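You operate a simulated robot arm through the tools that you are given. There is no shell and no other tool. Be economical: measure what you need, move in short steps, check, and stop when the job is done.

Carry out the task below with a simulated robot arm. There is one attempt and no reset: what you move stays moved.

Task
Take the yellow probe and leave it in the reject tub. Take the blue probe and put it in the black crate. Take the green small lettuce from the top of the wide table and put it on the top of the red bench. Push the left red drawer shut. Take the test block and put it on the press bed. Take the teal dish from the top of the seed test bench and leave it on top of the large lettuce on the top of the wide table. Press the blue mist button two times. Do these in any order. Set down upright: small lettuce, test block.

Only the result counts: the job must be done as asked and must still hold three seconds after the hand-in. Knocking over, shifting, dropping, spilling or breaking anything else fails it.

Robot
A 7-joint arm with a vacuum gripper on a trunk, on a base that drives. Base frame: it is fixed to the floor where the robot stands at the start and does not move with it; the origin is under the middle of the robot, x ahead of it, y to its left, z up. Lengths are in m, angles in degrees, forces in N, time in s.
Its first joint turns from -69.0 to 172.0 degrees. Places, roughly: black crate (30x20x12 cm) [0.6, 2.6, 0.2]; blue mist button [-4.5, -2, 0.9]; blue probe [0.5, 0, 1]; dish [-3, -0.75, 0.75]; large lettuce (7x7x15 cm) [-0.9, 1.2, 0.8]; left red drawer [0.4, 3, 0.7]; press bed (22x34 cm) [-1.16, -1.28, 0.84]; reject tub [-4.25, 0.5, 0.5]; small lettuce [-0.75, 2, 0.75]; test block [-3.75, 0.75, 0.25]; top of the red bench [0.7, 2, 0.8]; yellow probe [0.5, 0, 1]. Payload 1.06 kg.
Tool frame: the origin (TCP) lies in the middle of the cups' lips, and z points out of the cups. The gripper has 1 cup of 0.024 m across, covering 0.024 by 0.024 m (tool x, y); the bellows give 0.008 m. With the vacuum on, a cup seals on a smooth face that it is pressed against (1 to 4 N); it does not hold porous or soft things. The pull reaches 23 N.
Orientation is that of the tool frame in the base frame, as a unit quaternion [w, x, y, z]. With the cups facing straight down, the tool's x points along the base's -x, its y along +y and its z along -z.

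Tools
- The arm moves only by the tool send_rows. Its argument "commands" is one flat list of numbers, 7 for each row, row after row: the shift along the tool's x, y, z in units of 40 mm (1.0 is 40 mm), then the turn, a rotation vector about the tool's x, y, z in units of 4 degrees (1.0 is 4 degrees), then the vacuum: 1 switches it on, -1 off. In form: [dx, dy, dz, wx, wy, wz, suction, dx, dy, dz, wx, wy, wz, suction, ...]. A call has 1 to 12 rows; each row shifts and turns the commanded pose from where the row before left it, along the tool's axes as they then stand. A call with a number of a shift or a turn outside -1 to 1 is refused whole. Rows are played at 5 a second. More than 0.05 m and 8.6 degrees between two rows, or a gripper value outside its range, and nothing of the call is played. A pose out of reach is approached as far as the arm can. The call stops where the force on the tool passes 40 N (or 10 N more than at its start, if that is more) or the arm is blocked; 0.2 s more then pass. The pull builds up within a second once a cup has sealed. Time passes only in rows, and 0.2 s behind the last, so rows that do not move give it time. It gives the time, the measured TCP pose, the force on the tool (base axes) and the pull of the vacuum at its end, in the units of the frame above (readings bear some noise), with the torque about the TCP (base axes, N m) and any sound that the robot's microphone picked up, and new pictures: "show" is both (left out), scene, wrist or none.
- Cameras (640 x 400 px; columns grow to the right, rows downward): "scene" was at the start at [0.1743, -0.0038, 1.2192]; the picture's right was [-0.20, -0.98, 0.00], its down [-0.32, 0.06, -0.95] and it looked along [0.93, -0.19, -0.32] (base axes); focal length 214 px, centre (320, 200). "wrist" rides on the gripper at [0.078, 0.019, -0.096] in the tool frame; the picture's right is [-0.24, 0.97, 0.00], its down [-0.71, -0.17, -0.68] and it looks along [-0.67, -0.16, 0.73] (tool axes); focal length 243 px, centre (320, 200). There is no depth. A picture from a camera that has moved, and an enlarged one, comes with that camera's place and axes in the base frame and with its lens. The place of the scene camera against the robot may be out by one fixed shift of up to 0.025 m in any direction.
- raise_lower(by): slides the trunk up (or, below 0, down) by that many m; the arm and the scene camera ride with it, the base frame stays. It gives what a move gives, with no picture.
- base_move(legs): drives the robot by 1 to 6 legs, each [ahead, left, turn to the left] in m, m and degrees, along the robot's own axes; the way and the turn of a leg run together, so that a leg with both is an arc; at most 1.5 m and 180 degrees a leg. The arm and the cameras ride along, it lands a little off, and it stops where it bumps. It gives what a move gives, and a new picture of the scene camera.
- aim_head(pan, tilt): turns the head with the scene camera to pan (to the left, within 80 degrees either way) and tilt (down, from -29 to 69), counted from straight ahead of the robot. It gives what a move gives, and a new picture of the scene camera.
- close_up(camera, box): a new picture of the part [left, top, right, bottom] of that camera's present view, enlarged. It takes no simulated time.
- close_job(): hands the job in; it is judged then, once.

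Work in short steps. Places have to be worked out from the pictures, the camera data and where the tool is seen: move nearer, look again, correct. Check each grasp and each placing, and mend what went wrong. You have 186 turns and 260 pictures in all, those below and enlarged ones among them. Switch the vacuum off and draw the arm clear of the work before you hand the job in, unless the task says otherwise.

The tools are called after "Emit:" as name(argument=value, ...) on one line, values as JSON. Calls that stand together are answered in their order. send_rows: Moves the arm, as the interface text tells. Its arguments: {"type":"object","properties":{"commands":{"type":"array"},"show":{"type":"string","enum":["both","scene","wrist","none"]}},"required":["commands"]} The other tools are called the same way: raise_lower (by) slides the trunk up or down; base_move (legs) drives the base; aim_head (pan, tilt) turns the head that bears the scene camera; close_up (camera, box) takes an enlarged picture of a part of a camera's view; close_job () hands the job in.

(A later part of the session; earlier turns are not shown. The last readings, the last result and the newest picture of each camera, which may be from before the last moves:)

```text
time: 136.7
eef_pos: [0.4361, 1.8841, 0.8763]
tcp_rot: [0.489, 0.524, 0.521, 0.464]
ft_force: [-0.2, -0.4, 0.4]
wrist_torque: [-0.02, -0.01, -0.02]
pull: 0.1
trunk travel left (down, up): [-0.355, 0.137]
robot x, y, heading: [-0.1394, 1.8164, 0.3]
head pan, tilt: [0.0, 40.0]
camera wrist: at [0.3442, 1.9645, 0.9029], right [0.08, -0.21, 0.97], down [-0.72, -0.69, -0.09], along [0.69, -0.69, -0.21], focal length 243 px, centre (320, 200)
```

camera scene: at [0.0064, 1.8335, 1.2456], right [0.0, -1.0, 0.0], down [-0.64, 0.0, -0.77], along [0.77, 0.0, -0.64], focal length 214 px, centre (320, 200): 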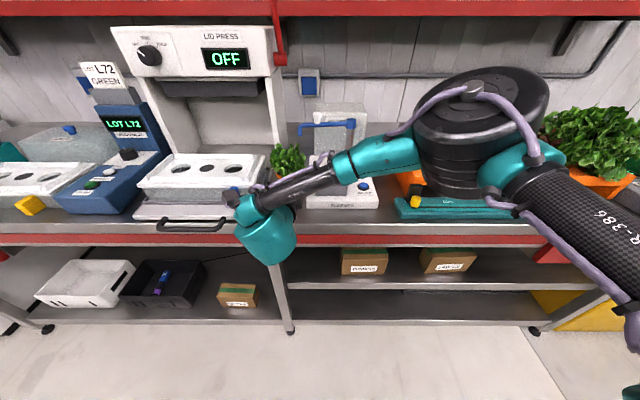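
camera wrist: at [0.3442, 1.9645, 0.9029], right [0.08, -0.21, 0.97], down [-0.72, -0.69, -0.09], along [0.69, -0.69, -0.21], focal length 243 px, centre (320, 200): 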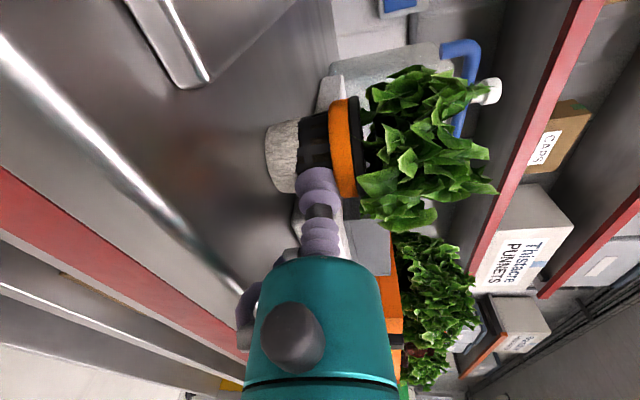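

The pot touched down and the seal let go; it stands upright. I switch off and withdraw straight back.

Emit:
send_rows(commands=[0, 0, -0.2, 0, 0, 0, -1, 0, 0.05, -0.6, 0, 0, 0, -1, 0, 0.05, -0.8, 0, 0, 0, -1, 0, 0.05, -0.8, 0, 0, 0, -1], show="both")

```text
time: 137.7
eef_pos: [0.3406, 1.8876, 0.8908]
tcp_rot: [0.489, 0.524, 0.52, 0.465]
ft_force: [0.0, 0.3, 0.3]
wrist_torque: [0.02, -0.03, 0.01]
pull: 0.0
trunk travel left (down, up): [-0.355, 0.137]
robot x, y, heading: [-0.1436, 1.8206, 0.4]
head pan, tilt: [0.0, 40.0]
camera scene: at [0.0234, 1.8337, 1.191], right [0.0, -1.0, 0.0], down [-0.64, 0.0, -0.77], along [0.77, 0.0, -0.64], focal length 214 px, centre (320, 200)
camera wrist: at [0.2498, 1.9683, 0.9185], right [0.08, -0.21, 0.97], down [-0.72, -0.69, -0.09], along [0.69, -0.69, -0.21], focal length 243 px, centre (320, 200)
```

scene: 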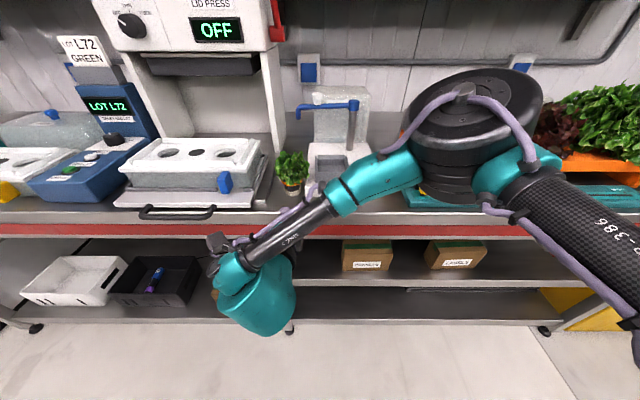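
wrist: 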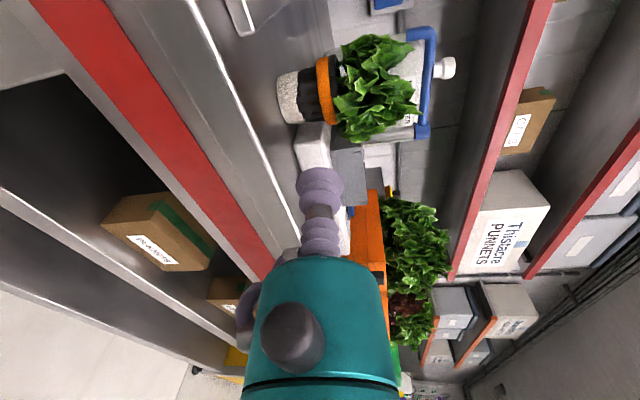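

The lettuce stands upright. Next, the yellow probe: I back off, strafe right ~1.98 m, and raise to its label height.

Emit:
base_move(legs=[[-0.25, 0, 0], [0, -1.0, 0], [0, -0.98, 0]])

Emit:
raise_lower(by=0.085)

Emit:
close_up(camera="wrist", box=[0, 0, 640, 400])

```text
time: 156.8
eef_pos: [0.1231, -0.0884, 0.8926]
tcp_rot: [0.487, 0.52, 0.523, 0.468]
ft_force: [1.3, -0.6, -0.6]
wrist_torque: [-0.03, -0.02, 0.04]
pull: 0.1
trunk travel left (down, up): [-0.355, 0.137]
robot x, y, heading: [-0.3633, -0.1629, 0.8]
head pan, tilt: [0.0, 40.0]
camera scene: at [-0.1952, -0.1459, 1.191], right [0.01, -1.0, 0.0], down [-0.64, -0.01, -0.77], along [0.77, 0.01, -0.64], focal length 214 px, centre (320, 200)
```

scene: 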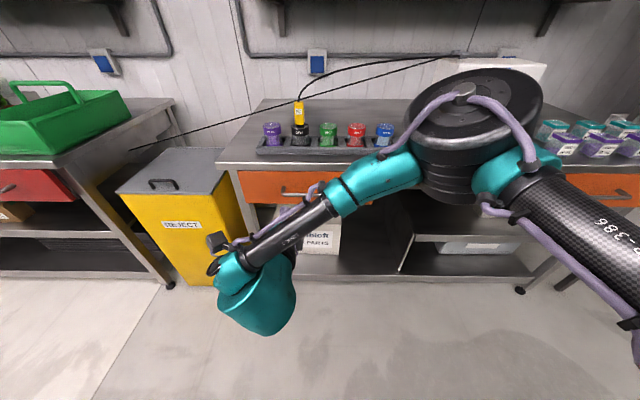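

```text
time: 158.0
eef_pos: [0.1214, -0.0901, 0.9761]
tcp_rot: [0.486, 0.521, 0.523, 0.467]
ft_force: [0.8, -0.4, 0.3]
wrist_torque: [-0.01, 0.01, 0.03]
pull: 0.0
trunk travel left (down, up): [-0.44, 0.052]
robot x, y, heading: [-0.3641, -0.1636, 1.1]
head pan, tilt: [0.0, 40.0]
```

```text
1.00 times, centred on (320, 200) of wrist (not enlarged: the box is as wide or as high as the picture)
camera zoom: at [0.03, -0.0091, 1.003], right [0.08, -0.21, 0.97], down [-0.71, -0.7, -0.09], along [0.7, -0.68, -0.21], focal length 243 px, centre (320, 200)
```

zoom: 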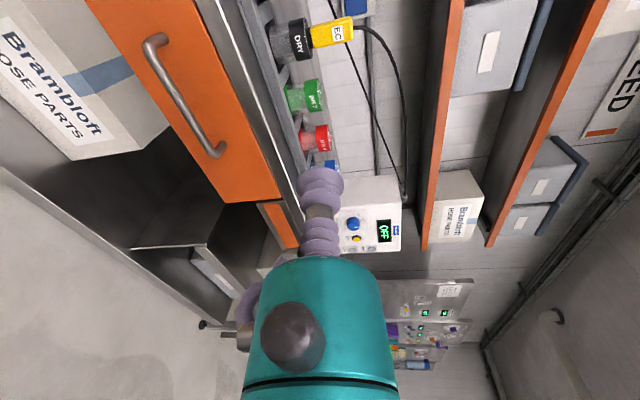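

Aligned in y. I level the tool and drive 0.28 m closer.

Emit:
send_rows(commands=[0, 0, 0, -0.6, 0, 0, -1, 0, 0, 0, -0.6, 0, 0, -1], show="none")

Emit:
base_move(legs=[[0.285, 0, -1.0]])

Emit:
close_up(camera="wrist", box=[160, 20, 480, 220])

```text
time: 158.6
eef_pos: [0.1228, -0.0891, 0.9772]
tcp_rot: [0.509, 0.5, 0.503, 0.489]
ft_force: [0.0, -0.8, -0.9]
wrist_torque: [0.0, 0.01, 0.01]
pull: 0.0
trunk travel left (down, up): [-0.44, 0.052]
robot x, y, heading: [-0.3602, -0.1629, 0.9]
head pan, tilt: [0.0, 40.0]
```

```text
time: 160.6
eef_pos: [0.4158, -0.0965, 0.9759]
tcp_rot: [0.513, 0.504, 0.499, 0.484]
ft_force: [-0.5, 0.4, 0.1]
wrist_torque: [-0.01, -0.01, -0.01]
pull: 0.1
trunk travel left (down, up): [-0.44, 0.052]
robot x, y, heading: [-0.0695, -0.1589, -0.3]
head pan, tilt: [0.0, 40.0]
camera scene: at [0.0592, -0.1474, 1.2868], right [0.0, -1.0, 0.0], down [-0.64, 0.0, -0.77], along [0.77, 0.0, -0.64], focal length 214 px, centre (320, 200)
```

scene: 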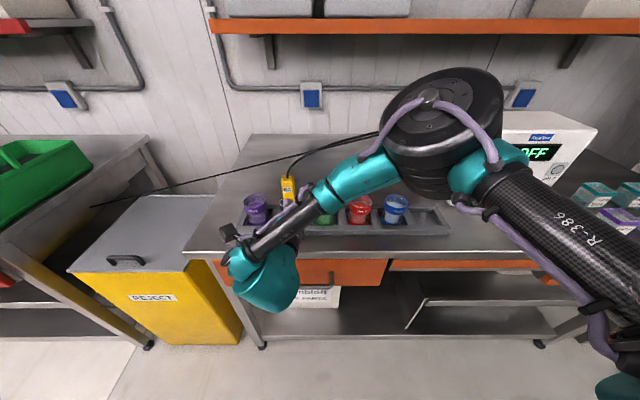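

```text
2.00 times, centred on (320, 120) of wrist
camera zoom: at [0.3227, -0.0148, 0.9951], right [0.0, -0.21, 0.98], down [-0.71, -0.69, -0.15], along [0.7, -0.69, -0.15], focal length 485 px, centre (320, 360)
```

zoom: 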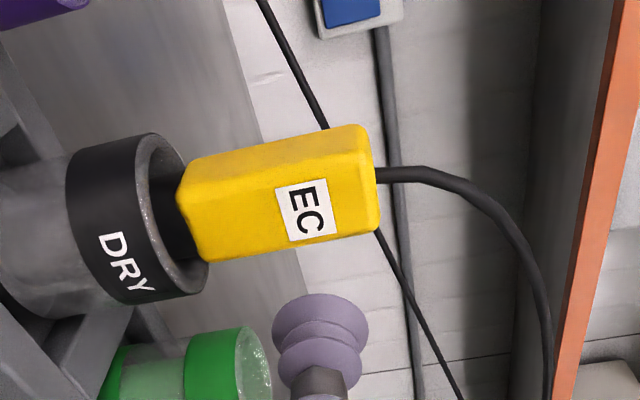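

Label at about (0.470, -0.089, 0.975). I correct +8 mm in y and advance to contact with the vacuum on.

Emit:
send_rows(commands=[0.11, 0, 0.45, 0, 0.2, 0, -1, 0.11, -0.03, 0.45, 0, 0.2, 0, 1, 0, 0, 0.15, 0, 0, 0, 1, 0, 0, 0.15, 0, 0, 0, 1, 0, 0, 0.1, 0, 0, 0, 1, 0, 0, 0.08, 0, 0, 0, 1, 0, 0, 0, 0, 0, 0, 1, 0, 0, 0, 0, 0, 0, 1], show="wrist")

```text
time: 162.4
eef_pos: [0.4693, -0.0873, 0.9746]
tcp_rot: [0.505, 0.497, 0.506, 0.492]
ft_force: [-2.6, 1.6, 6.0]
wrist_torque: [0.12, 0.11, 0.02]
pull: 23.2
trunk travel left (down, up): [-0.44, 0.052]
robot x, y, heading: [-0.0693, -0.1601, -0.3]
head pan, tilt: [0.0, 40.0]
camera wrist: at [0.3743, -0.0091, 0.9943], right [0.0, -0.21, 0.98], down [-0.69, -0.71, -0.15], along [0.72, -0.67, -0.15], focal length 243 px, centre (320, 200)
```

wrist: 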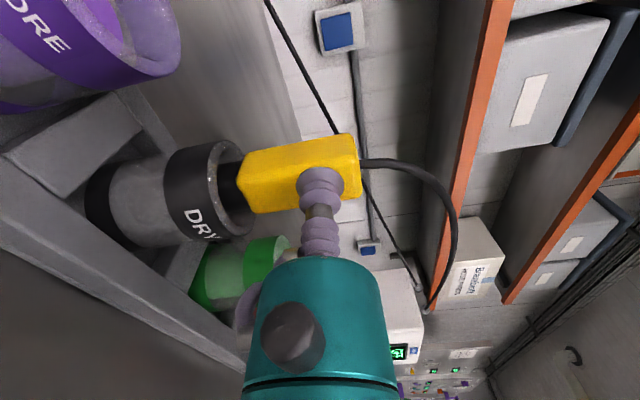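

Sealed. I ease the pressure 2 mm, then lift with the trunk (5 cm) and the arm (10 cm).

Emit:
send_rows(commands=[0, 0, -0.05, 0, 0, 0, 1], show="none")

Emit:
raise_lower(by=0.05)

Emit:
send_rows(commands=[0, 0.5, 0, 0, 0, 0, 1, 0, 0.5, 0, 0, 0, 0, 1, 0, 0.5, 0, 0, 0, 0, 1, 0, 0.5, 0, 0, 0, 0, 1, 0, 0.5, 0, 0, 0, 0, 1], show="wrist")

```text
time: 162.8
eef_pos: [0.4677, -0.0884, 0.9744]
tcp_rot: [0.506, 0.498, 0.505, 0.491]
ft_force: [-0.4, 2.6, 4.6]
wrist_torque: [0.23, -0.05, 0.02]
pull: 23.3
trunk travel left (down, up): [-0.44, 0.052]
robot x, y, heading: [-0.0677, -0.1617, -0.0]
head pan, tilt: [0.0, 40.0]
```

```text
time: 163.7
eef_pos: [0.468, -0.0886, 1.0234]
tcp_rot: [0.505, 0.498, 0.506, 0.49]
ft_force: [-0.9, -0.2, -0.8]
wrist_torque: [0.01, 0.02, 0.01]
pull: 22.6
trunk travel left (down, up): [-0.49, 0.002]
robot x, y, heading: [-0.0732, -0.1643, -0.2]
head pan, tilt: [0.0, 40.0]
```

```text
time: 164.9
eef_pos: [0.4702, -0.0868, 1.1245]
tcp_rot: [0.505, 0.499, 0.506, 0.49]
ft_force: [0.3, -1.2, -1.4]
wrist_torque: [0.0, -0.02, 0.01]
pull: 22.7
trunk travel left (down, up): [-0.49, 0.002]
robot x, y, heading: [-0.068, -0.159, -0.2]
head pan, tilt: [0.0, 40.0]
camera wrist: at [0.3743, -0.0077, 1.1438], right [0.0, -0.21, 0.98], down [-0.69, -0.71, -0.15], along [0.72, -0.67, -0.15], focal length 243 px, centre (320, 200)
```

wrist: 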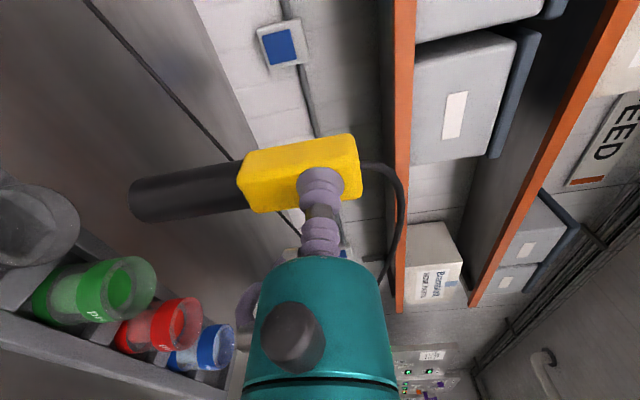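

The yellow probe is out. I back off, turn around and look toward the far side of the room for the reject tub.

Emit:
base_move(legs=[[-0.45, 0, 0], [0, 0, 180]])

Emit:
aim_head(pan=0, tilt=18)

```text
time: 174.8
eef_pos: [-1.0703, -0.1953, 1.1255]
tcp_rot: [-0.471, -0.487, 0.517, 0.523]
ft_force: [-0.5, 0.2, 0.3]
wrist_torque: [0.01, -0.03, 0.01]
pull: 22.1
trunk travel left (down, up): [-0.49, 0.002]
robot x, y, heading: [-0.5246, -0.1617, 175.5]
head pan, tilt: [0.0, 40.0]
camera scene: at [-0.6207, -0.1377, 1.3406], right [0.08, 1.0, 0.0], down [0.64, -0.05, -0.77], along [-0.76, 0.06, -0.64], focal length 214 px, centre (320, 200)
```

scene: 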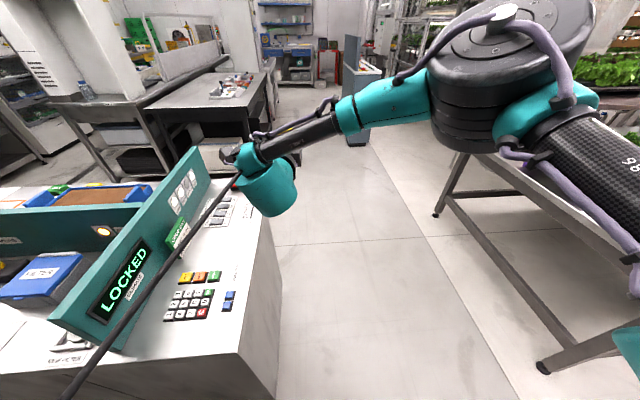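

```text
time: 175.7
eef_pos: [-1.0704, -0.1932, 1.1232]
tcp_rot: [-0.472, -0.486, 0.516, 0.523]
ft_force: [-0.2, -0.1, -0.2]
wrist_torque: [0.0, 0.01, -0.01]
pull: 23.4
trunk travel left (down, up): [-0.49, 0.002]
robot x, y, heading: [-0.5231, -0.1632, 175.5]
head pan, tilt: [0.0, 18.0]
camera scene: at [-0.629, -0.137, 1.3752], right [0.08, 1.0, 0.0], down [0.31, -0.02, -0.95], along [-0.95, 0.07, -0.31], focal length 214 px, centre (320, 200)
```

scene: 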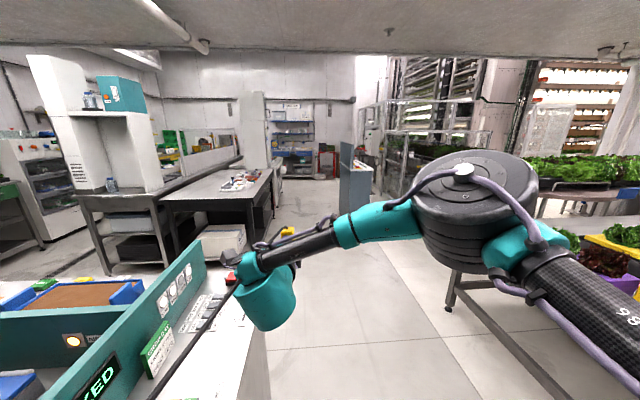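

An open aisle leads along y≈0.3 toward the far area. I strafe right to clear the locked console and drive ahead.

Emit:
base_move(legs=[[0, -0.5, 4.5], [1.2, 0, 0], [0.9, 0, 0]])

```text
time: 190.6
eef_pos: [-3.1507, 0.2648, 1.1237]
tcp_rot: [0.492, 0.508, -0.496, -0.504]
ft_force: [0.0, -0.7, -1.0]
wrist_torque: [-0.01, -0.01, -0.02]
pull: 22.5
trunk travel left (down, up): [-0.49, 0.002]
robot x, y, heading: [-2.6111, 0.3419, -180.0]
head pan, tilt: [0.0, 18.0]
camera scene: at [-2.7142, 0.3587, 1.3753], right [0.0, 1.0, 0.0], down [0.31, 0.0, -0.95], along [-0.95, 0.0, -0.31], focal length 214 px, centre (320, 200)
```

scene: 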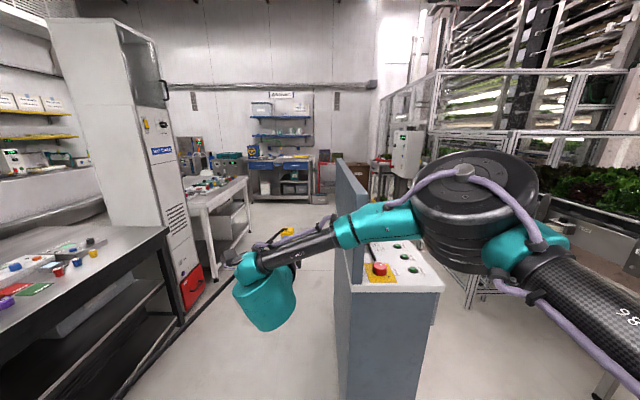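

There's a control console ahead on the right. I pan the head to find the tub and test block.

Emit:
aim_head(pan=-40, tilt=35)

Emit:
aim_head(pan=35, tilt=35)

```text
time: 191.6
eef_pos: [-3.15, 0.2653, 1.1257]
tcp_rot: [0.492, 0.508, -0.496, -0.504]
ft_force: [0.3, -0.6, -1.3]
wrist_torque: [-0.02, 0.01, 0.01]
pull: 23.0
trunk travel left (down, up): [-0.49, 0.002]
robot x, y, heading: [-2.6103, 0.3452, -179.9]
head pan, tilt: [-40.0, 35.0]
camera scene: at [-2.6882, 0.4153, 1.3482], right [0.64, 0.77, 0.0], down [0.44, -0.37, -0.82], along [-0.63, 0.52, -0.57], focal length 214 px, centre (320, 200)
```

scene: 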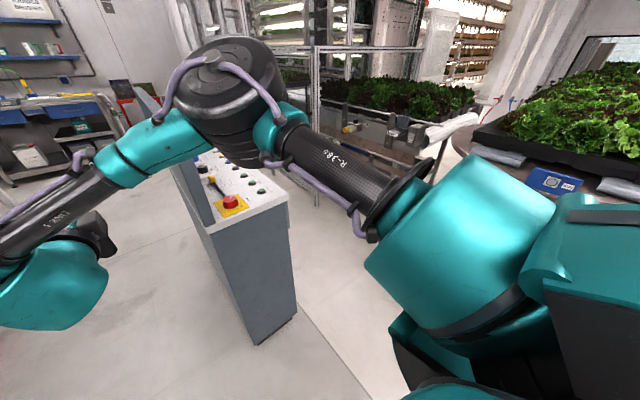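

```text
time: 193.1
eef_pos: [-3.1502, 0.263, 1.1249]
tcp_rot: [0.493, 0.507, -0.496, -0.504]
ft_force: [-0.6, 0.5, -1.6]
wrist_torque: [0.01, 0.01, -0.01]
pull: 22.6
trunk travel left (down, up): [-0.49, 0.002]
robot x, y, heading: [-2.6094, 0.3389, -179.8]
head pan, tilt: [35.0, 35.0]
camera scene: at [-2.6926, 0.3083, 1.3482], right [-0.58, 0.82, 0.0], down [0.47, 0.33, -0.82], along [-0.67, -0.47, -0.57], focal length 214 px, centre (320, 200)
```

scene: 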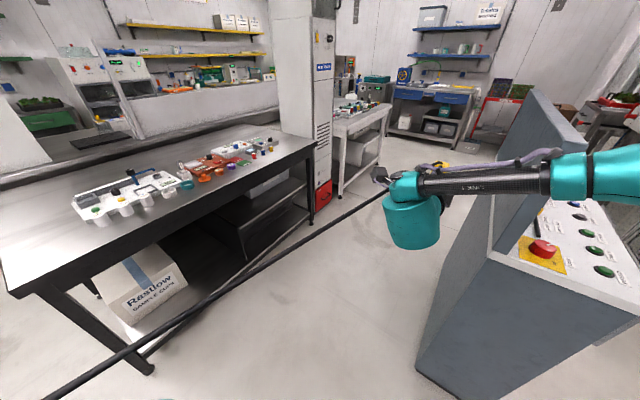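

The console spans x≈-3.33 to -4, y 0.46–0.76. I shift left to y≈0.03 and drive past it to look behind.

Emit:
base_move(legs=[[0, 0.32, 0], [1.0, 0, 0]])

Emit:
aim_head(pan=-30, tilt=35)

```text
time: 201.1
eef_pos: [-4.1288, -0.0536, 1.1252]
tcp_rot: [0.494, 0.509, -0.494, -0.502]
ft_force: [-0.4, 0.8, 0.0]
wrist_torque: [-0.01, -0.02, 0.03]
pull: 23.2
trunk travel left (down, up): [-0.49, 0.002]
robot x, y, heading: [-3.5856, 0.0339, -179.4]
head pan, tilt: [35.0, 35.0]
camera scene: at [-3.6711, -0.0072, 1.3482], right [-0.58, 0.81, 0.0], down [0.47, 0.33, -0.82], along [-0.67, -0.48, -0.57], focal length 214 px, centre (320, 200)
```

scene: 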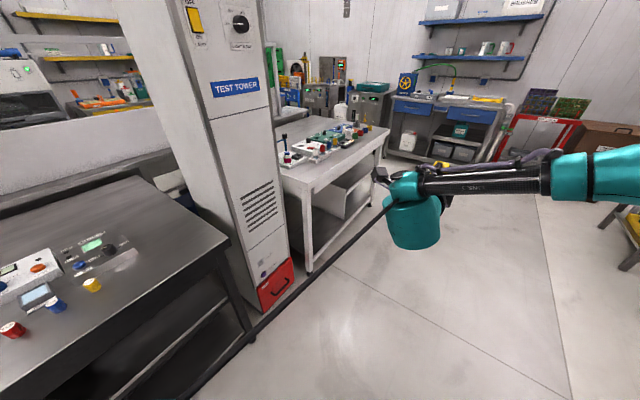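

```text
time: 202.5
eef_pos: [-4.1282, -0.0543, 1.1252]
tcp_rot: [0.495, 0.509, -0.494, -0.502]
ft_force: [0.1, 0.9, -0.2]
wrist_torque: [-0.03, -0.03, -0.03]
pull: 22.7
trunk travel left (down, up): [-0.49, 0.002]
robot x, y, heading: [-3.5886, 0.0244, -179.5]
head pan, tilt: [-30.0, 35.0]
camera scene: at [-3.676, 0.0873, 1.3482], right [0.49, 0.87, 0.0], down [0.5, -0.28, -0.82], along [-0.71, 0.4, -0.57], focal length 214 px, centre (320, 200)
```

scene: 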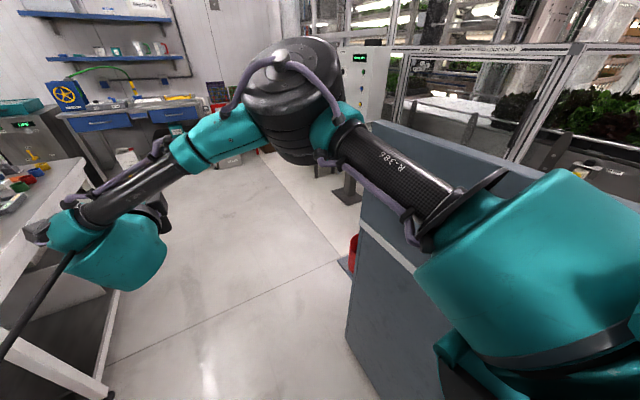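

A red object peeks out behind the console end. I drive 0.6 m further and look right.

Emit:
base_move(legs=[[0.65, 0, 0]])

Emit:
aim_head(pan=-75, tilt=40)

```text
time: 206.0
eef_pos: [-4.7647, -0.0703, 1.1251]
tcp_rot: [0.497, 0.512, -0.491, -0.499]
ft_force: [0.2, 0.0, -1.2]
wrist_torque: [0.01, -0.05, -0.02]
pull: 22.9
trunk travel left (down, up): [-0.49, 0.002]
robot x, y, heading: [-4.228, 0.0183, -178.8]
head pan, tilt: [-30.0, 35.0]
camera scene: at [-4.3145, 0.0764, 1.3482], right [0.48, 0.88, 0.0], down [0.5, -0.28, -0.82], along [-0.72, 0.39, -0.57], focal length 214 px, centre (320, 200)
```

scene: 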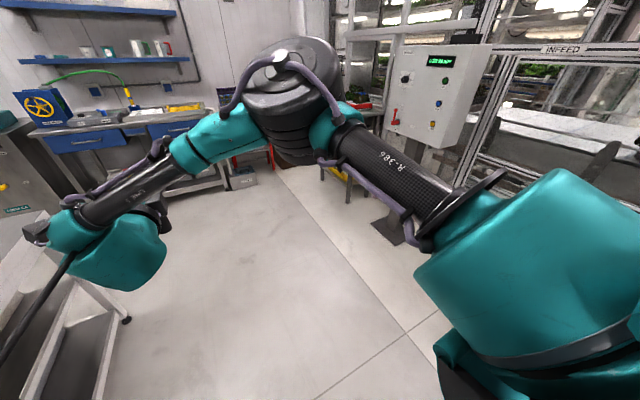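

```text
time: 207.1
eef_pos: [-4.7652, -0.0698, 1.1244]
tcp_rot: [0.498, 0.512, -0.491, -0.499]
ft_force: [0.0, 0.2, -0.7]
wrist_torque: [-0.02, -0.01, 0.0]
pull: 22.5
trunk travel left (down, up): [-0.49, 0.002]
robot x, y, heading: [-4.228, 0.0193, -178.8]
head pan, tilt: [-75.0, 40.0]
camera scene: at [-4.2608, 0.1156, 1.3406], right [0.96, 0.28, 0.0], down [0.18, -0.62, -0.77], along [-0.21, 0.74, -0.64], focal length 214 px, centre (320, 200)
```

scene: 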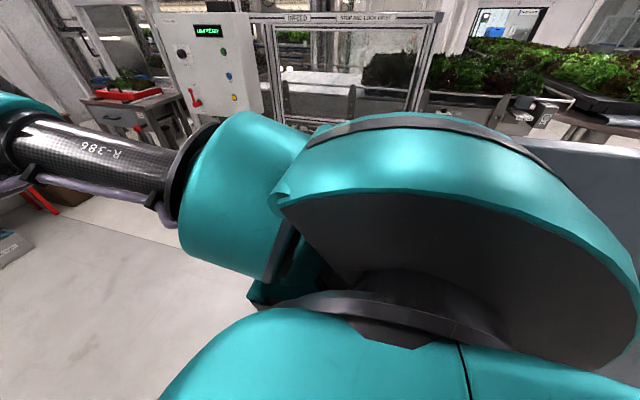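

My own shoulder blocks that view, so I turn the robot right by 90° to face it.

Emit:
base_move(legs=[[0, 0, -91]])

Emit:
aim_head(pan=0, tilt=45)

```text
time: 211.5
eef_pos: [-4.2933, 0.5605, 1.1245]
tcp_rot: [0.016, 0.0, 0.71, 0.704]
ft_force: [0.8, -0.3, 0.5]
wrist_torque: [0.01, -0.02, -0.01]
pull: 23.2
trunk travel left (down, up): [-0.49, 0.002]
robot x, y, heading: [-4.2277, 0.0235, 88.5]
head pan, tilt: [-75.0, 40.0]
camera scene: at [-4.1512, 0.0575, 1.3406], right [0.24, -0.97, 0.0], down [-0.62, -0.15, -0.77], along [0.74, 0.18, -0.64], focal length 214 px, centre (320, 200)
```

scene: 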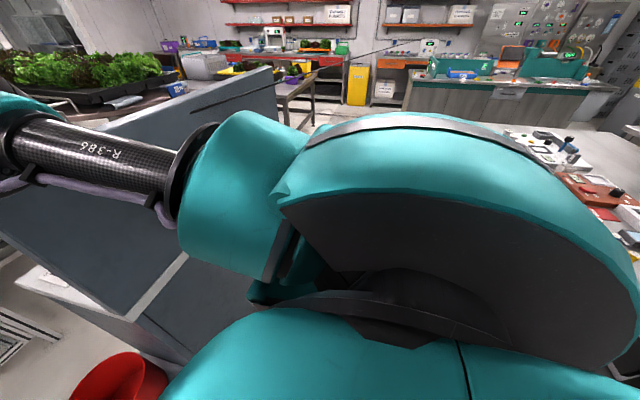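

```text
time: 212.9
eef_pos: [-4.2925, 0.5618, 1.1247]
tcp_rot: [0.016, 0.0, 0.71, 0.704]
ft_force: [0.6, 0.1, -1.2]
wrist_torque: [0.02, 0.03, 0.01]
pull: 22.3
trunk travel left (down, up): [-0.49, 0.002]
robot x, y, heading: [-4.227, 0.017, 88.7]
head pan, tilt: [0.0, 45.0]
camera scene: at [-4.2321, 0.1185, 1.3334], right [1.0, -0.02, 0.0], down [-0.01, -0.71, -0.71], along [0.01, 0.71, -0.71], focal length 214 px, centre (320, 200)
```

scene: 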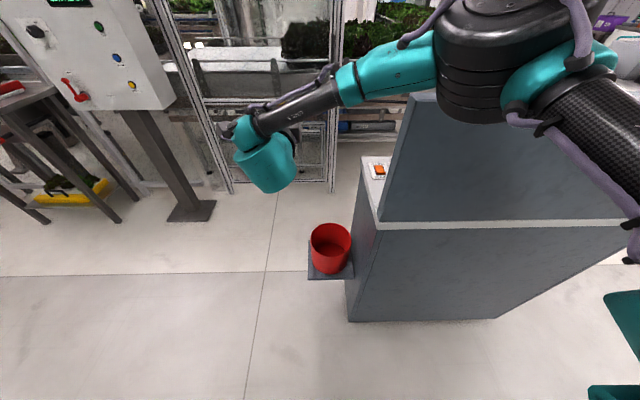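

The red reject tub stands on a small shelf at the console's end, about (-4.17, 0.68). I check with the wrist camera after lowering the trunk 0.25 m.

Emit:
raise_lower(by=-0.25)

Emit:
base_move(legs=[[0, -0.1, 0]])

Emit:
close_up(camera="wrist", box=[0, 0, 640, 400])

```text
time: 215.5
eef_pos: [-4.2925, 0.5556, 0.8788]
tcp_rot: [0.017, 0.0, 0.707, 0.707]
ft_force: [-0.4, -0.1, 0.3]
wrist_torque: [-0.02, 0.03, 0.01]
pull: 22.6
trunk travel left (down, up): [-0.24, 0.252]
robot x, y, heading: [-4.2321, 0.0162, 88.7]
head pan, tilt: [0.0, 45.0]
```

```text
time: 217.1
eef_pos: [-4.1885, 0.556, 0.8771]
tcp_rot: [0.017, 0.001, 0.707, 0.707]
ft_force: [0.0, -0.4, -0.8]
wrist_torque: [-0.03, 0.03, -0.01]
pull: 22.6
trunk travel left (down, up): [-0.24, 0.252]
robot x, y, heading: [-4.1253, 0.0183, 88.9]
head pan, tilt: [0.0, 45.0]
camera scene: at [-4.1267, 0.2236, 1.0717], right [1.0, -0.02, 0.0], down [-0.01, -0.7, -0.71], along [0.02, 0.71, -0.7], focal length 214 px, centre (320, 200)
```

scene: 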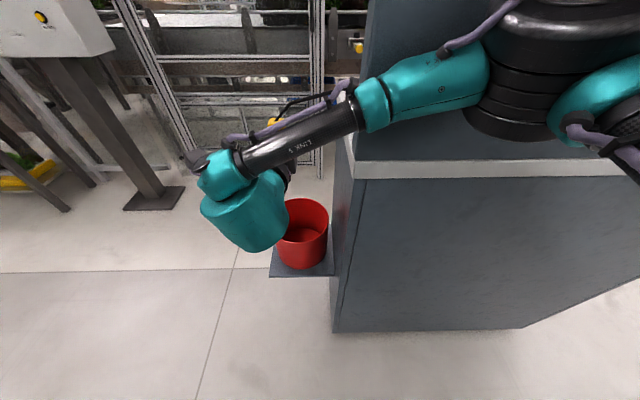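

```text
1.00 times, centred on (320, 200) of wrist (not enlarged: the box is as wide or as high as the picture)
camera zoom: at [-4.2699, 0.4615, 0.8957], right [0.21, 0.0, 0.98], down [0.69, -0.7, -0.15], along [0.69, 0.71, -0.15], focal length 243 px, centre (320, 200)
```

zoom: 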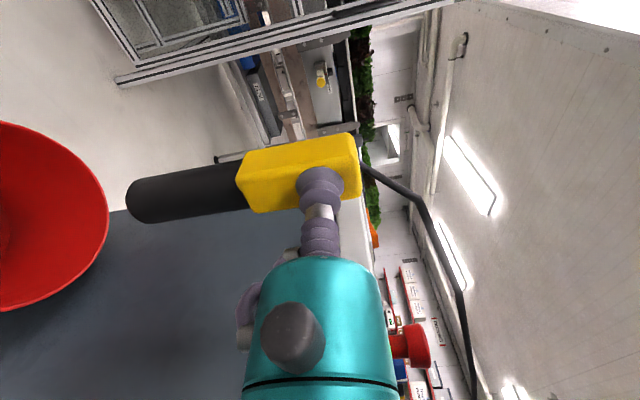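

My elbow would come too close to the console's tall panel from this side. I'll instead approach the tub from the west, facing +x.

Emit:
base_move(legs=[[-0.15, 0, 0], [0, 0.8, 0], [0, 0, -89]])

Emit:
aim_head(pan=10, tilt=40)

```text
time: 229.2
eef_pos: [-4.3736, -0.0483, 0.8754]
tcp_rot: [0.509, 0.5, 0.502, 0.489]
ft_force: [0.0, -0.2, -0.9]
wrist_torque: [0.0, -0.01, -0.02]
pull: 22.8
trunk travel left (down, up): [-0.24, 0.252]
robot x, y, heading: [-4.9144, -0.1189, -0.8]
head pan, tilt: [0.0, 45.0]
camera scene: at [-4.7262, -0.1062, 1.0708], right [-0.01, -1.0, 0.0], down [-0.71, 0.01, -0.71], along [0.71, -0.01, -0.71], focal length 214 px, centre (320, 200)
```

scene: 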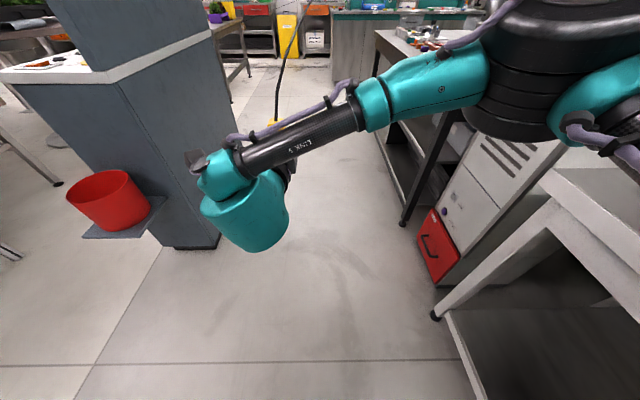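

```text
time: 229.9
eef_pos: [-4.3729, -0.0475, 0.8753]
tcp_rot: [0.509, 0.499, 0.503, 0.489]
ft_force: [0.3, 0.0, -1.0]
wrist_torque: [0.01, -0.02, 0.01]
pull: 23.4
trunk travel left (down, up): [-0.24, 0.252]
robot x, y, heading: [-4.9162, -0.1172, -0.8]
head pan, tilt: [10.0, 40.0]
camera scene: at [-4.7236, -0.0915, 1.078], right [0.16, -0.99, 0.0], down [-0.63, -0.1, -0.77], along [0.76, 0.12, -0.64], focal length 214 px, centre (320, 200)
```

scene: 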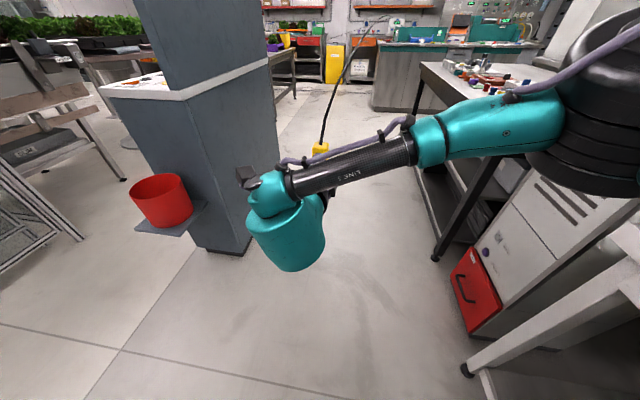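

The tub rim is at about (-4.175, 0.61), z≈0.615. I strafe to line up in y and pitch the tool 44° down so I can lower the probe inside.

Emit:
base_move(legs=[[0, 0.66, 0.8]])

Emit:
send_rows(commands=[0, 0, 0, 1, 0, 0, 1, 0, 0, 0, 1, 0, 0, 1, 0, 0, 0, 1, 0, 0, 1, 0, 0, 0, 1, 0, 0, 1, 0, 0, 0, 1, 0, 0, 1, 0, 0, 0, 1, 0, 0, 1, 0, 0, 0, 1, 0, 0, 1, 0, 0, 0, 1, 0, 0, 1, 0, 0, 0, 1, 0, 0, 1, 0, 0, 0, 1, 0, 0, 1, 0, 0, 0, 1, 0, 0, 1], show="wrist")

```text
time: 236.2
eef_pos: [-4.3713, 0.6254, 0.8747]
tcp_rot: [0.505, 0.496, 0.507, 0.491]
ft_force: [-0.7, 0.9, -0.3]
wrist_torque: [0.03, -0.01, 0.0]
pull: 22.8
trunk travel left (down, up): [-0.24, 0.252]
robot x, y, heading: [-4.9143, 0.5482, 0.3]
head pan, tilt: [10.0, 40.0]
camera scene: at [-4.7208, 0.5773, 1.078], right [0.18, -0.98, 0.0], down [-0.63, -0.11, -0.77], along [0.75, 0.14, -0.64], focal length 214 px, centre (320, 200)
```

scene: 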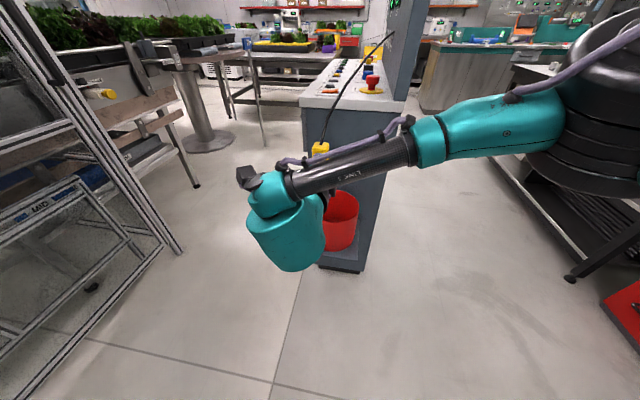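

```text
time: 238.6
eef_pos: [-4.372, 0.6262, 0.8746]
tcp_rot: [0.281, 0.649, 0.655, 0.266]
ft_force: [0.0, -0.3, -0.2]
wrist_torque: [-0.01, 0.02, 0.0]
pull: 23.1
trunk travel left (down, up): [-0.24, 0.252]
robot x, y, heading: [-4.9143, 0.5477, 0.2]
head pan, tilt: [10.0, 40.0]
camera wrist: at [-4.4266, 0.7053, 0.9545], right [0.68, -0.22, 0.7], down [-0.61, -0.7, 0.37], along [0.41, -0.68, -0.61], focal length 243 px, centre (320, 200)
```

wrist: 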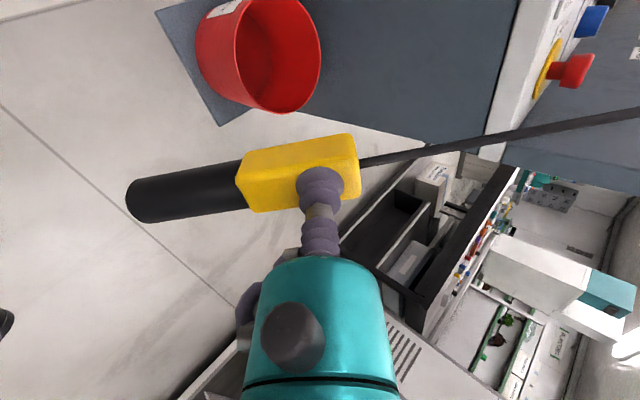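

Tub rim centre confirmed at about (-4.19, 0.625); TCP y matches. I lower the trunk 0.12 m, then drive 0.2 m forward.

Emit:
raise_lower(by=-0.12)

Emit:
base_move(legs=[[0.2, 0, 0]])

Emit:
close_up(camera="wrist", box=[0, 0, 640, 400])

```text
time: 240.1
eef_pos: [-4.3726, 0.6237, 0.7548]
tcp_rot: [0.283, 0.649, 0.654, 0.267]
ft_force: [1.3, 0.1, 0.2]
wrist_torque: [-0.01, 0.0, 0.01]
pull: 22.8
trunk travel left (down, up): [-0.12, 0.372]
robot x, y, heading: [-4.9131, 0.5477, 0.1]
head pan, tilt: [10.0, 40.0]
```

```text
time: 241.7
eef_pos: [-4.1758, 0.6299, 0.7553]
tcp_rot: [0.281, 0.647, 0.656, 0.268]
ft_force: [-0.1, -0.1, -0.9]
wrist_torque: [0.0, -0.01, -0.02]
pull: 22.5
trunk travel left (down, up): [-0.12, 0.372]
robot x, y, heading: [-4.7161, 0.546, 0.4]
head pan, tilt: [10.0, 40.0]
camera scene: at [-4.4844, 0.5802, 0.9457], right [0.18, -0.98, 0.0], down [-0.63, -0.12, -0.77], along [0.75, 0.14, -0.64], focal length 214 px, centre (320, 200)
```

scene: 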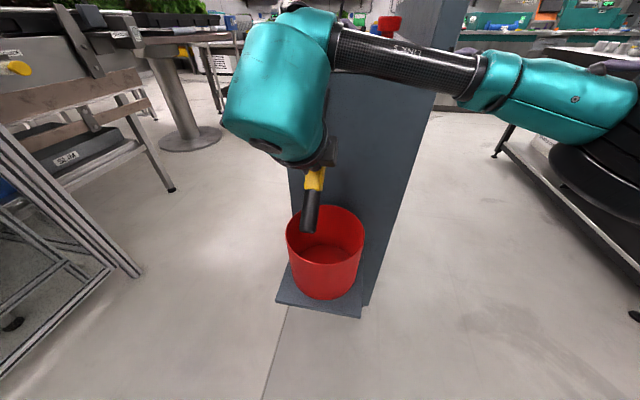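

```text
1.00 times, centred on (320, 200) of wrist (not enlarged: the box is as wide or as high as the picture)
camera zoom: at [-4.2313, 0.7092, 0.8347], right [0.68, -0.22, 0.7], down [-0.61, -0.7, 0.37], along [0.41, -0.68, -0.61], focal length 243 px, centre (320, 200)
```

zoom: 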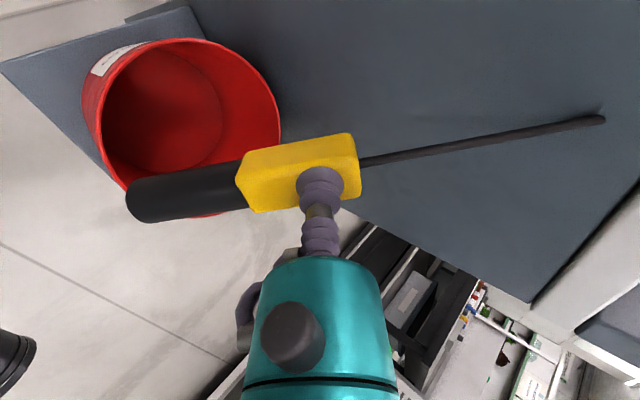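

Rim centre (-4.186, 0.638), inner radius ~7 cm. I nudge 1.5 cm forward and lower by 0.11 m with the trunk.

Emit:
send_rows(commands=[0.12, 0.26, 0.27, 0, 0, 0, 1], show="none")

Emit:
raise_lower(by=-0.11)

Emit:
close_up(camera="wrist", box=[0, 0, 640, 400])

Emit:
close_up(camera="scene", box=[200, 100, 440, 330])

```text
time: 242.1
eef_pos: [-4.1617, 0.6352, 0.7557]
tcp_rot: [0.281, 0.647, 0.656, 0.268]
ft_force: [0.1, -0.2, -0.9]
wrist_torque: [0.0, 0.0, 0.01]
pull: 23.0
trunk travel left (down, up): [-0.12, 0.372]
robot x, y, heading: [-4.7181, 0.5458, 0.6]
head pan, tilt: [10.0, 40.0]
```

```text
time: 243.5
eef_pos: [-4.16, 0.6353, 0.6461]
tcp_rot: [0.282, 0.646, 0.657, 0.268]
ft_force: [0.6, -0.1, 0.7]
wrist_torque: [-0.01, -0.02, 0.02]
pull: 22.8
trunk travel left (down, up): [-0.01, 0.482]
robot x, y, heading: [-4.7138, 0.5498, 0.5]
head pan, tilt: [10.0, 40.0]
```

```text
1.00 times, centred on (320, 200) of wrist (not enlarged: the box is as wide or as high as the picture)
camera zoom: at [-4.2165, 0.7141, 0.7245], right [0.68, -0.22, 0.7], down [-0.61, -0.7, 0.37], along [0.41, -0.68, -0.61], focal length 243 px, centre (320, 200)
```

zoom: 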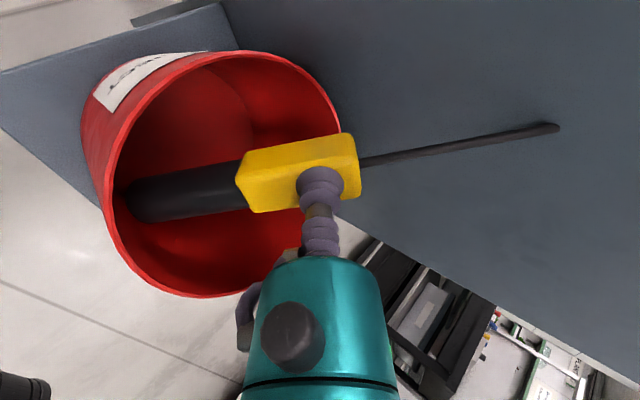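

```text
1.74 times, centred on (320, 215) of scene
camera zoom: at [-4.4517, 0.5805, 0.8374], right [0.18, -0.98, 0.0], down [-0.63, -0.12, -0.77], along [0.75, 0.14, -0.64], focal length 373 px, centre (320, 174)
```

zoom: 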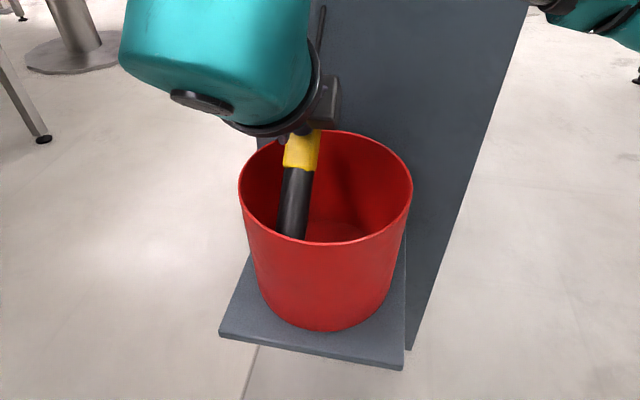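

The probe is entering the tub. I lower in small steps.

Emit:
send_rows(commands=[0, -0.24, 0.23, 0, 0, 0, 1, 0, -0.24, 0.23, 0, 0, 0, 1, 0, -0.24, 0.23, 0, 0, 0, 1, 0, -0.12, 0.12, 0, 0, 0, 1, 0, 0, 0, 0, 0, 0, 1], show="both")

```text
time: 244.7
eef_pos: [-4.1614, 0.6316, 0.5991]
tcp_rot: [0.281, 0.647, 0.657, 0.268]
ft_force: [0.6, 0.3, -0.3]
wrist_torque: [0.02, 0.02, -0.01]
pull: 22.4
trunk travel left (down, up): [-0.01, 0.482]
robot x, y, heading: [-4.7179, 0.5506, 0.3]
head pan, tilt: [10.0, 40.0]
camera scene: at [-4.4517, 0.5805, 0.8374], right [0.18, -0.98, 0.0], down [-0.63, -0.12, -0.77], along [0.75, 0.14, -0.64], focal length 214 px, centre (320, 200)
camera wrist: at [-4.2161, 0.7111, 0.6776], right [0.68, -0.22, 0.7], down [-0.61, -0.7, 0.37], along [0.41, -0.68, -0.61], focal length 243 px, centre (320, 200)
```

scene: 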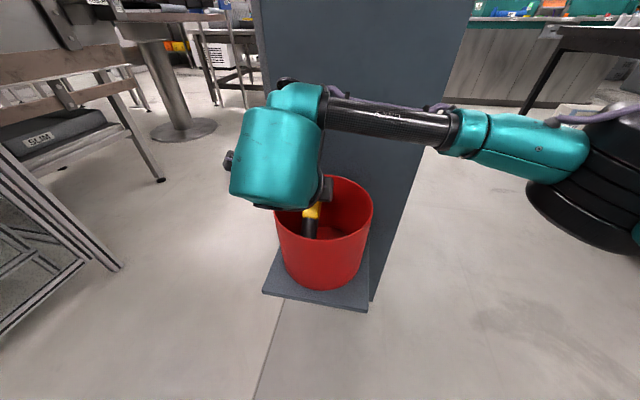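
wrist: 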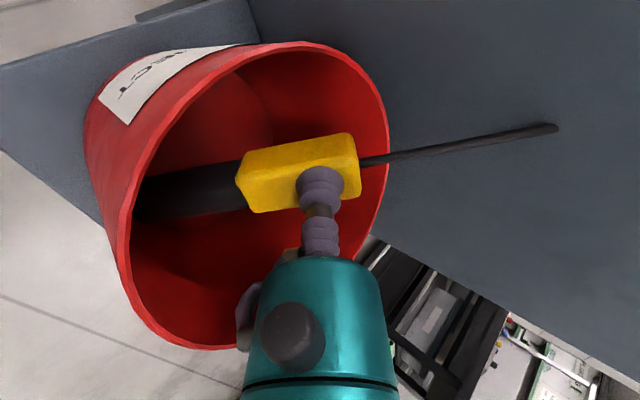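

Probe is well inside. I lower another 1.5 cm, release, and retreat along the tool axis.

Emit:
send_rows(commands=[0, -0.13, 0.13, 0, 0, 0, 1, 0, -0.13, 0.13, 0, 0, 0, 1, 0, 0, 0, 0, 0, 0, -1, 0, 0, 0, 0, 0, 0, -1, 0, 0, -0.2, 0, 0, 0, -1, 0, 0.2, -0.5, 0, 0, 0, -1, 0, 0.3, -0.5, 0, 0, 0, -1, 0, 0, 0, 0, 0, 0, -1], show="both")

```text
time: 246.5
eef_pos: [-4.1834, 0.6316, 0.6313]
tcp_rot: [0.28, 0.647, 0.657, 0.268]
ft_force: [-0.4, -0.9, 0.0]
wrist_torque: [0.0, 0.0, -0.01]
pull: 0.1
trunk travel left (down, up): [-0.01, 0.482]
robot x, y, heading: [-4.7135, 0.5455, 0.5]
head pan, tilt: [10.0, 40.0]
camera scene: at [-4.4517, 0.5805, 0.8374], right [0.18, -0.98, 0.0], down [-0.63, -0.12, -0.77], along [0.75, 0.14, -0.64], focal length 214 px, centre (320, 200)
camera wrist: at [-4.2391, 0.712, 0.7107], right [0.68, -0.22, 0.7], down [-0.61, -0.7, 0.37], along [0.41, -0.68, -0.61], focal length 243 px, centre (320, 200)
```

scene: 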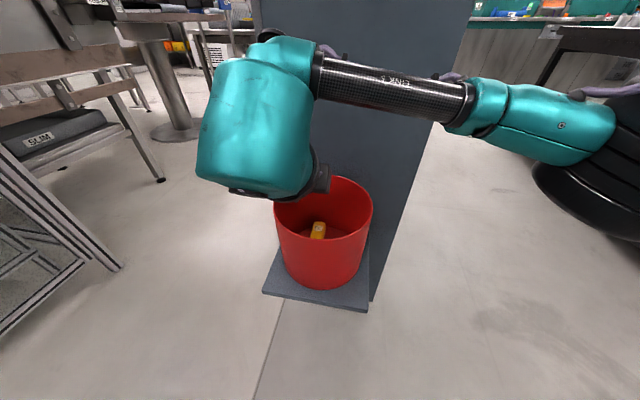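
wrist: 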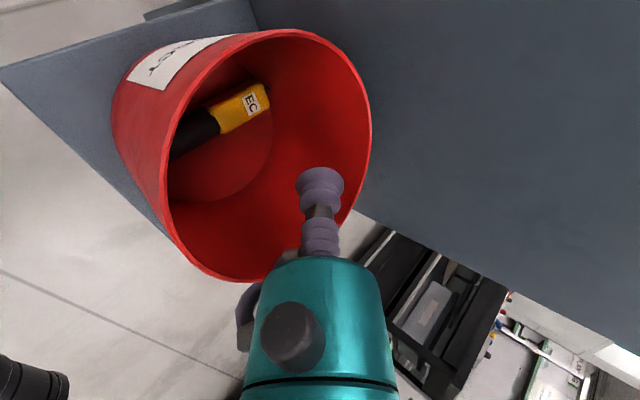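

The yellow probe lies in the tub. I raise, back off and look along the console's other side for the test block.

Emit:
raise_lower(by=0.3)

Emit:
base_move(legs=[[-0.25, 0, 0]])

Emit:
aim_head(pan=10, tilt=25)

```text
time: 249.5
eef_pos: [-4.1812, 0.6349, 0.9308]
tcp_rot: [0.282, 0.647, 0.656, 0.268]
ft_force: [0.3, 0.9, 0.3]
wrist_torque: [0.03, 0.0, 0.01]
pull: 0.0
trunk travel left (down, up): [-0.31, 0.182]
robot x, y, heading: [-4.7164, 0.5482, 0.6]
head pan, tilt: [10.0, 40.0]
```

```text
time: 251.3
eef_pos: [-4.4306, 0.6298, 0.9312]
tcp_rot: [0.281, 0.648, 0.655, 0.268]
ft_force: [0.8, -0.8, -0.1]
wrist_torque: [0.02, -0.03, 0.01]
pull: 0.1
trunk travel left (down, up): [-0.31, 0.182]
robot x, y, heading: [-4.9635, 0.5486, 0.4]
head pan, tilt: [10.0, 40.0]
camera scene: at [-4.7897, 0.577, 1.1463], right [0.18, -0.98, 0.0], down [-0.63, -0.12, -0.77], along [0.75, 0.14, -0.64], focal length 214 px, centre (320, 200)
```

scene: 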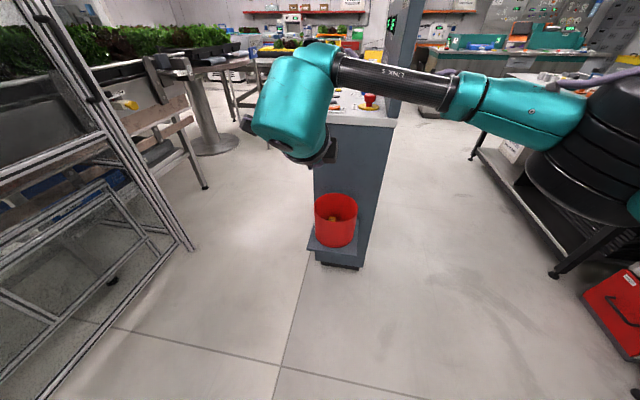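

```text
time: 252.1
eef_pos: [-4.4293, 0.6303, 0.9324]
tcp_rot: [0.282, 0.648, 0.655, 0.268]
ft_force: [0.8, -0.1, 0.3]
wrist_torque: [-0.04, -0.04, 0.02]
pull: 0.0
trunk travel left (down, up): [-0.31, 0.182]
robot x, y, heading: [-4.9649, 0.5425, 0.3]
head pan, tilt: [10.0, 25.0]
camera scene: at [-4.7824, 0.5783, 1.1694], right [0.18, -0.98, 0.0], down [-0.42, -0.08, -0.91], along [0.89, 0.16, -0.42], focal length 214 px, centre (320, 200)
```

scene: 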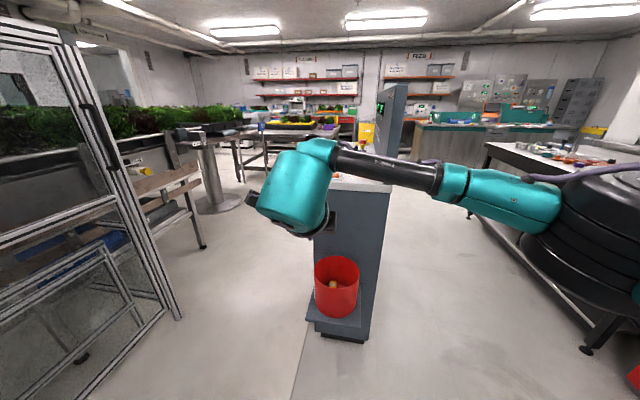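

The block is probably on the console's +y side. There's an aisle at y≈0.8–1.5; I move into it and look.

Emit:
base_move(legs=[[0, 0.6, 0], [0.75, 0, 0]])

Emit:
aim_head(pan=-25, tilt=40)

```text
time: 261.4
eef_pos: [-3.6897, 1.2239, 0.9314]
tcp_rot: [0.283, 0.652, 0.651, 0.266]
ft_force: [-0.9, -0.6, 0.6]
wrist_torque: [0.01, 0.01, 0.05]
pull: 0.1
trunk travel left (down, up): [-0.31, 0.182]
robot x, y, heading: [-4.222, 1.1463, -0.2]
head pan, tilt: [10.0, 25.0]
camera scene: at [-4.0425, 1.1758, 1.1695], right [0.17, -0.99, 0.0], down [-0.42, -0.07, -0.91], along [0.89, 0.15, -0.42], focal length 214 px, centre (320, 200)
```

scene: 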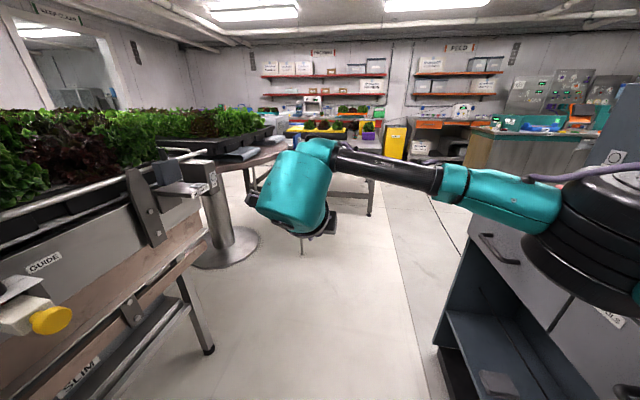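

```text
time: 262.5
eef_pos: [-3.6893, 1.2247, 0.9315]
tcp_rot: [0.283, 0.652, 0.652, 0.266]
ft_force: [0.2, -0.3, 0.6]
wrist_torque: [-0.01, 0.03, 0.01]
pull: 0.0
trunk travel left (down, up): [-0.31, 0.182]
robot x, y, heading: [-4.2236, 1.1467, -0.2]
head pan, tilt: [-25.0, 40.0]
camera scene: at [-4.0566, 1.124, 1.1462], right [-0.43, -0.9, 0.0], down [-0.58, 0.27, -0.77], along [0.69, -0.33, -0.64], focal length 214 px, centre (320, 200)
```

scene: 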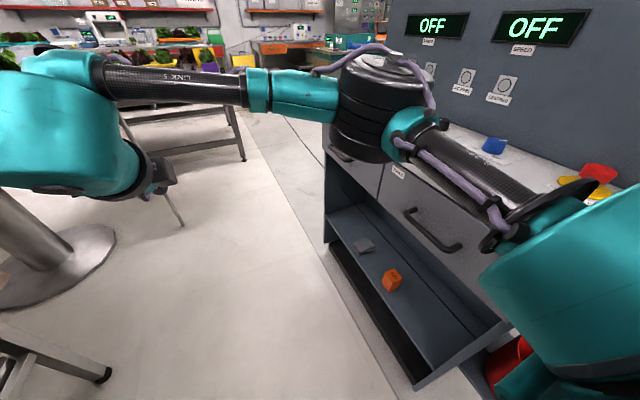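

On the console's low shelf there's an orange cube and a grey flat item. I zoom in.

Emit:
close_up(camera="scene", box=[310, 200, 470, 310])

```text
3.64 times, centred on (390, 255) of scene
camera zoom: at [-4.0566, 1.124, 1.1462], right [-0.43, -0.9, 0.0], down [-0.58, 0.27, -0.77], along [0.69, -0.33, -0.64], focal length 780 px, centre (66, 0)
```

zoom: 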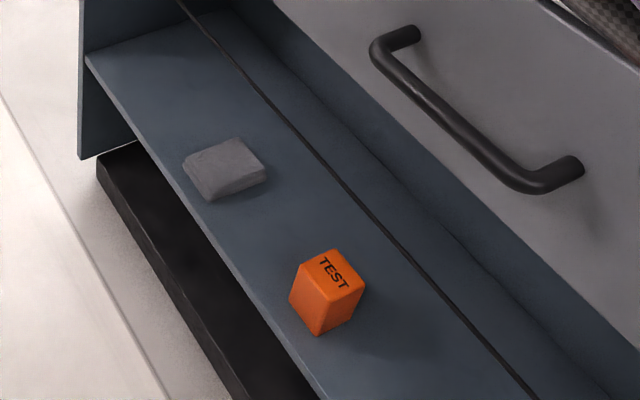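

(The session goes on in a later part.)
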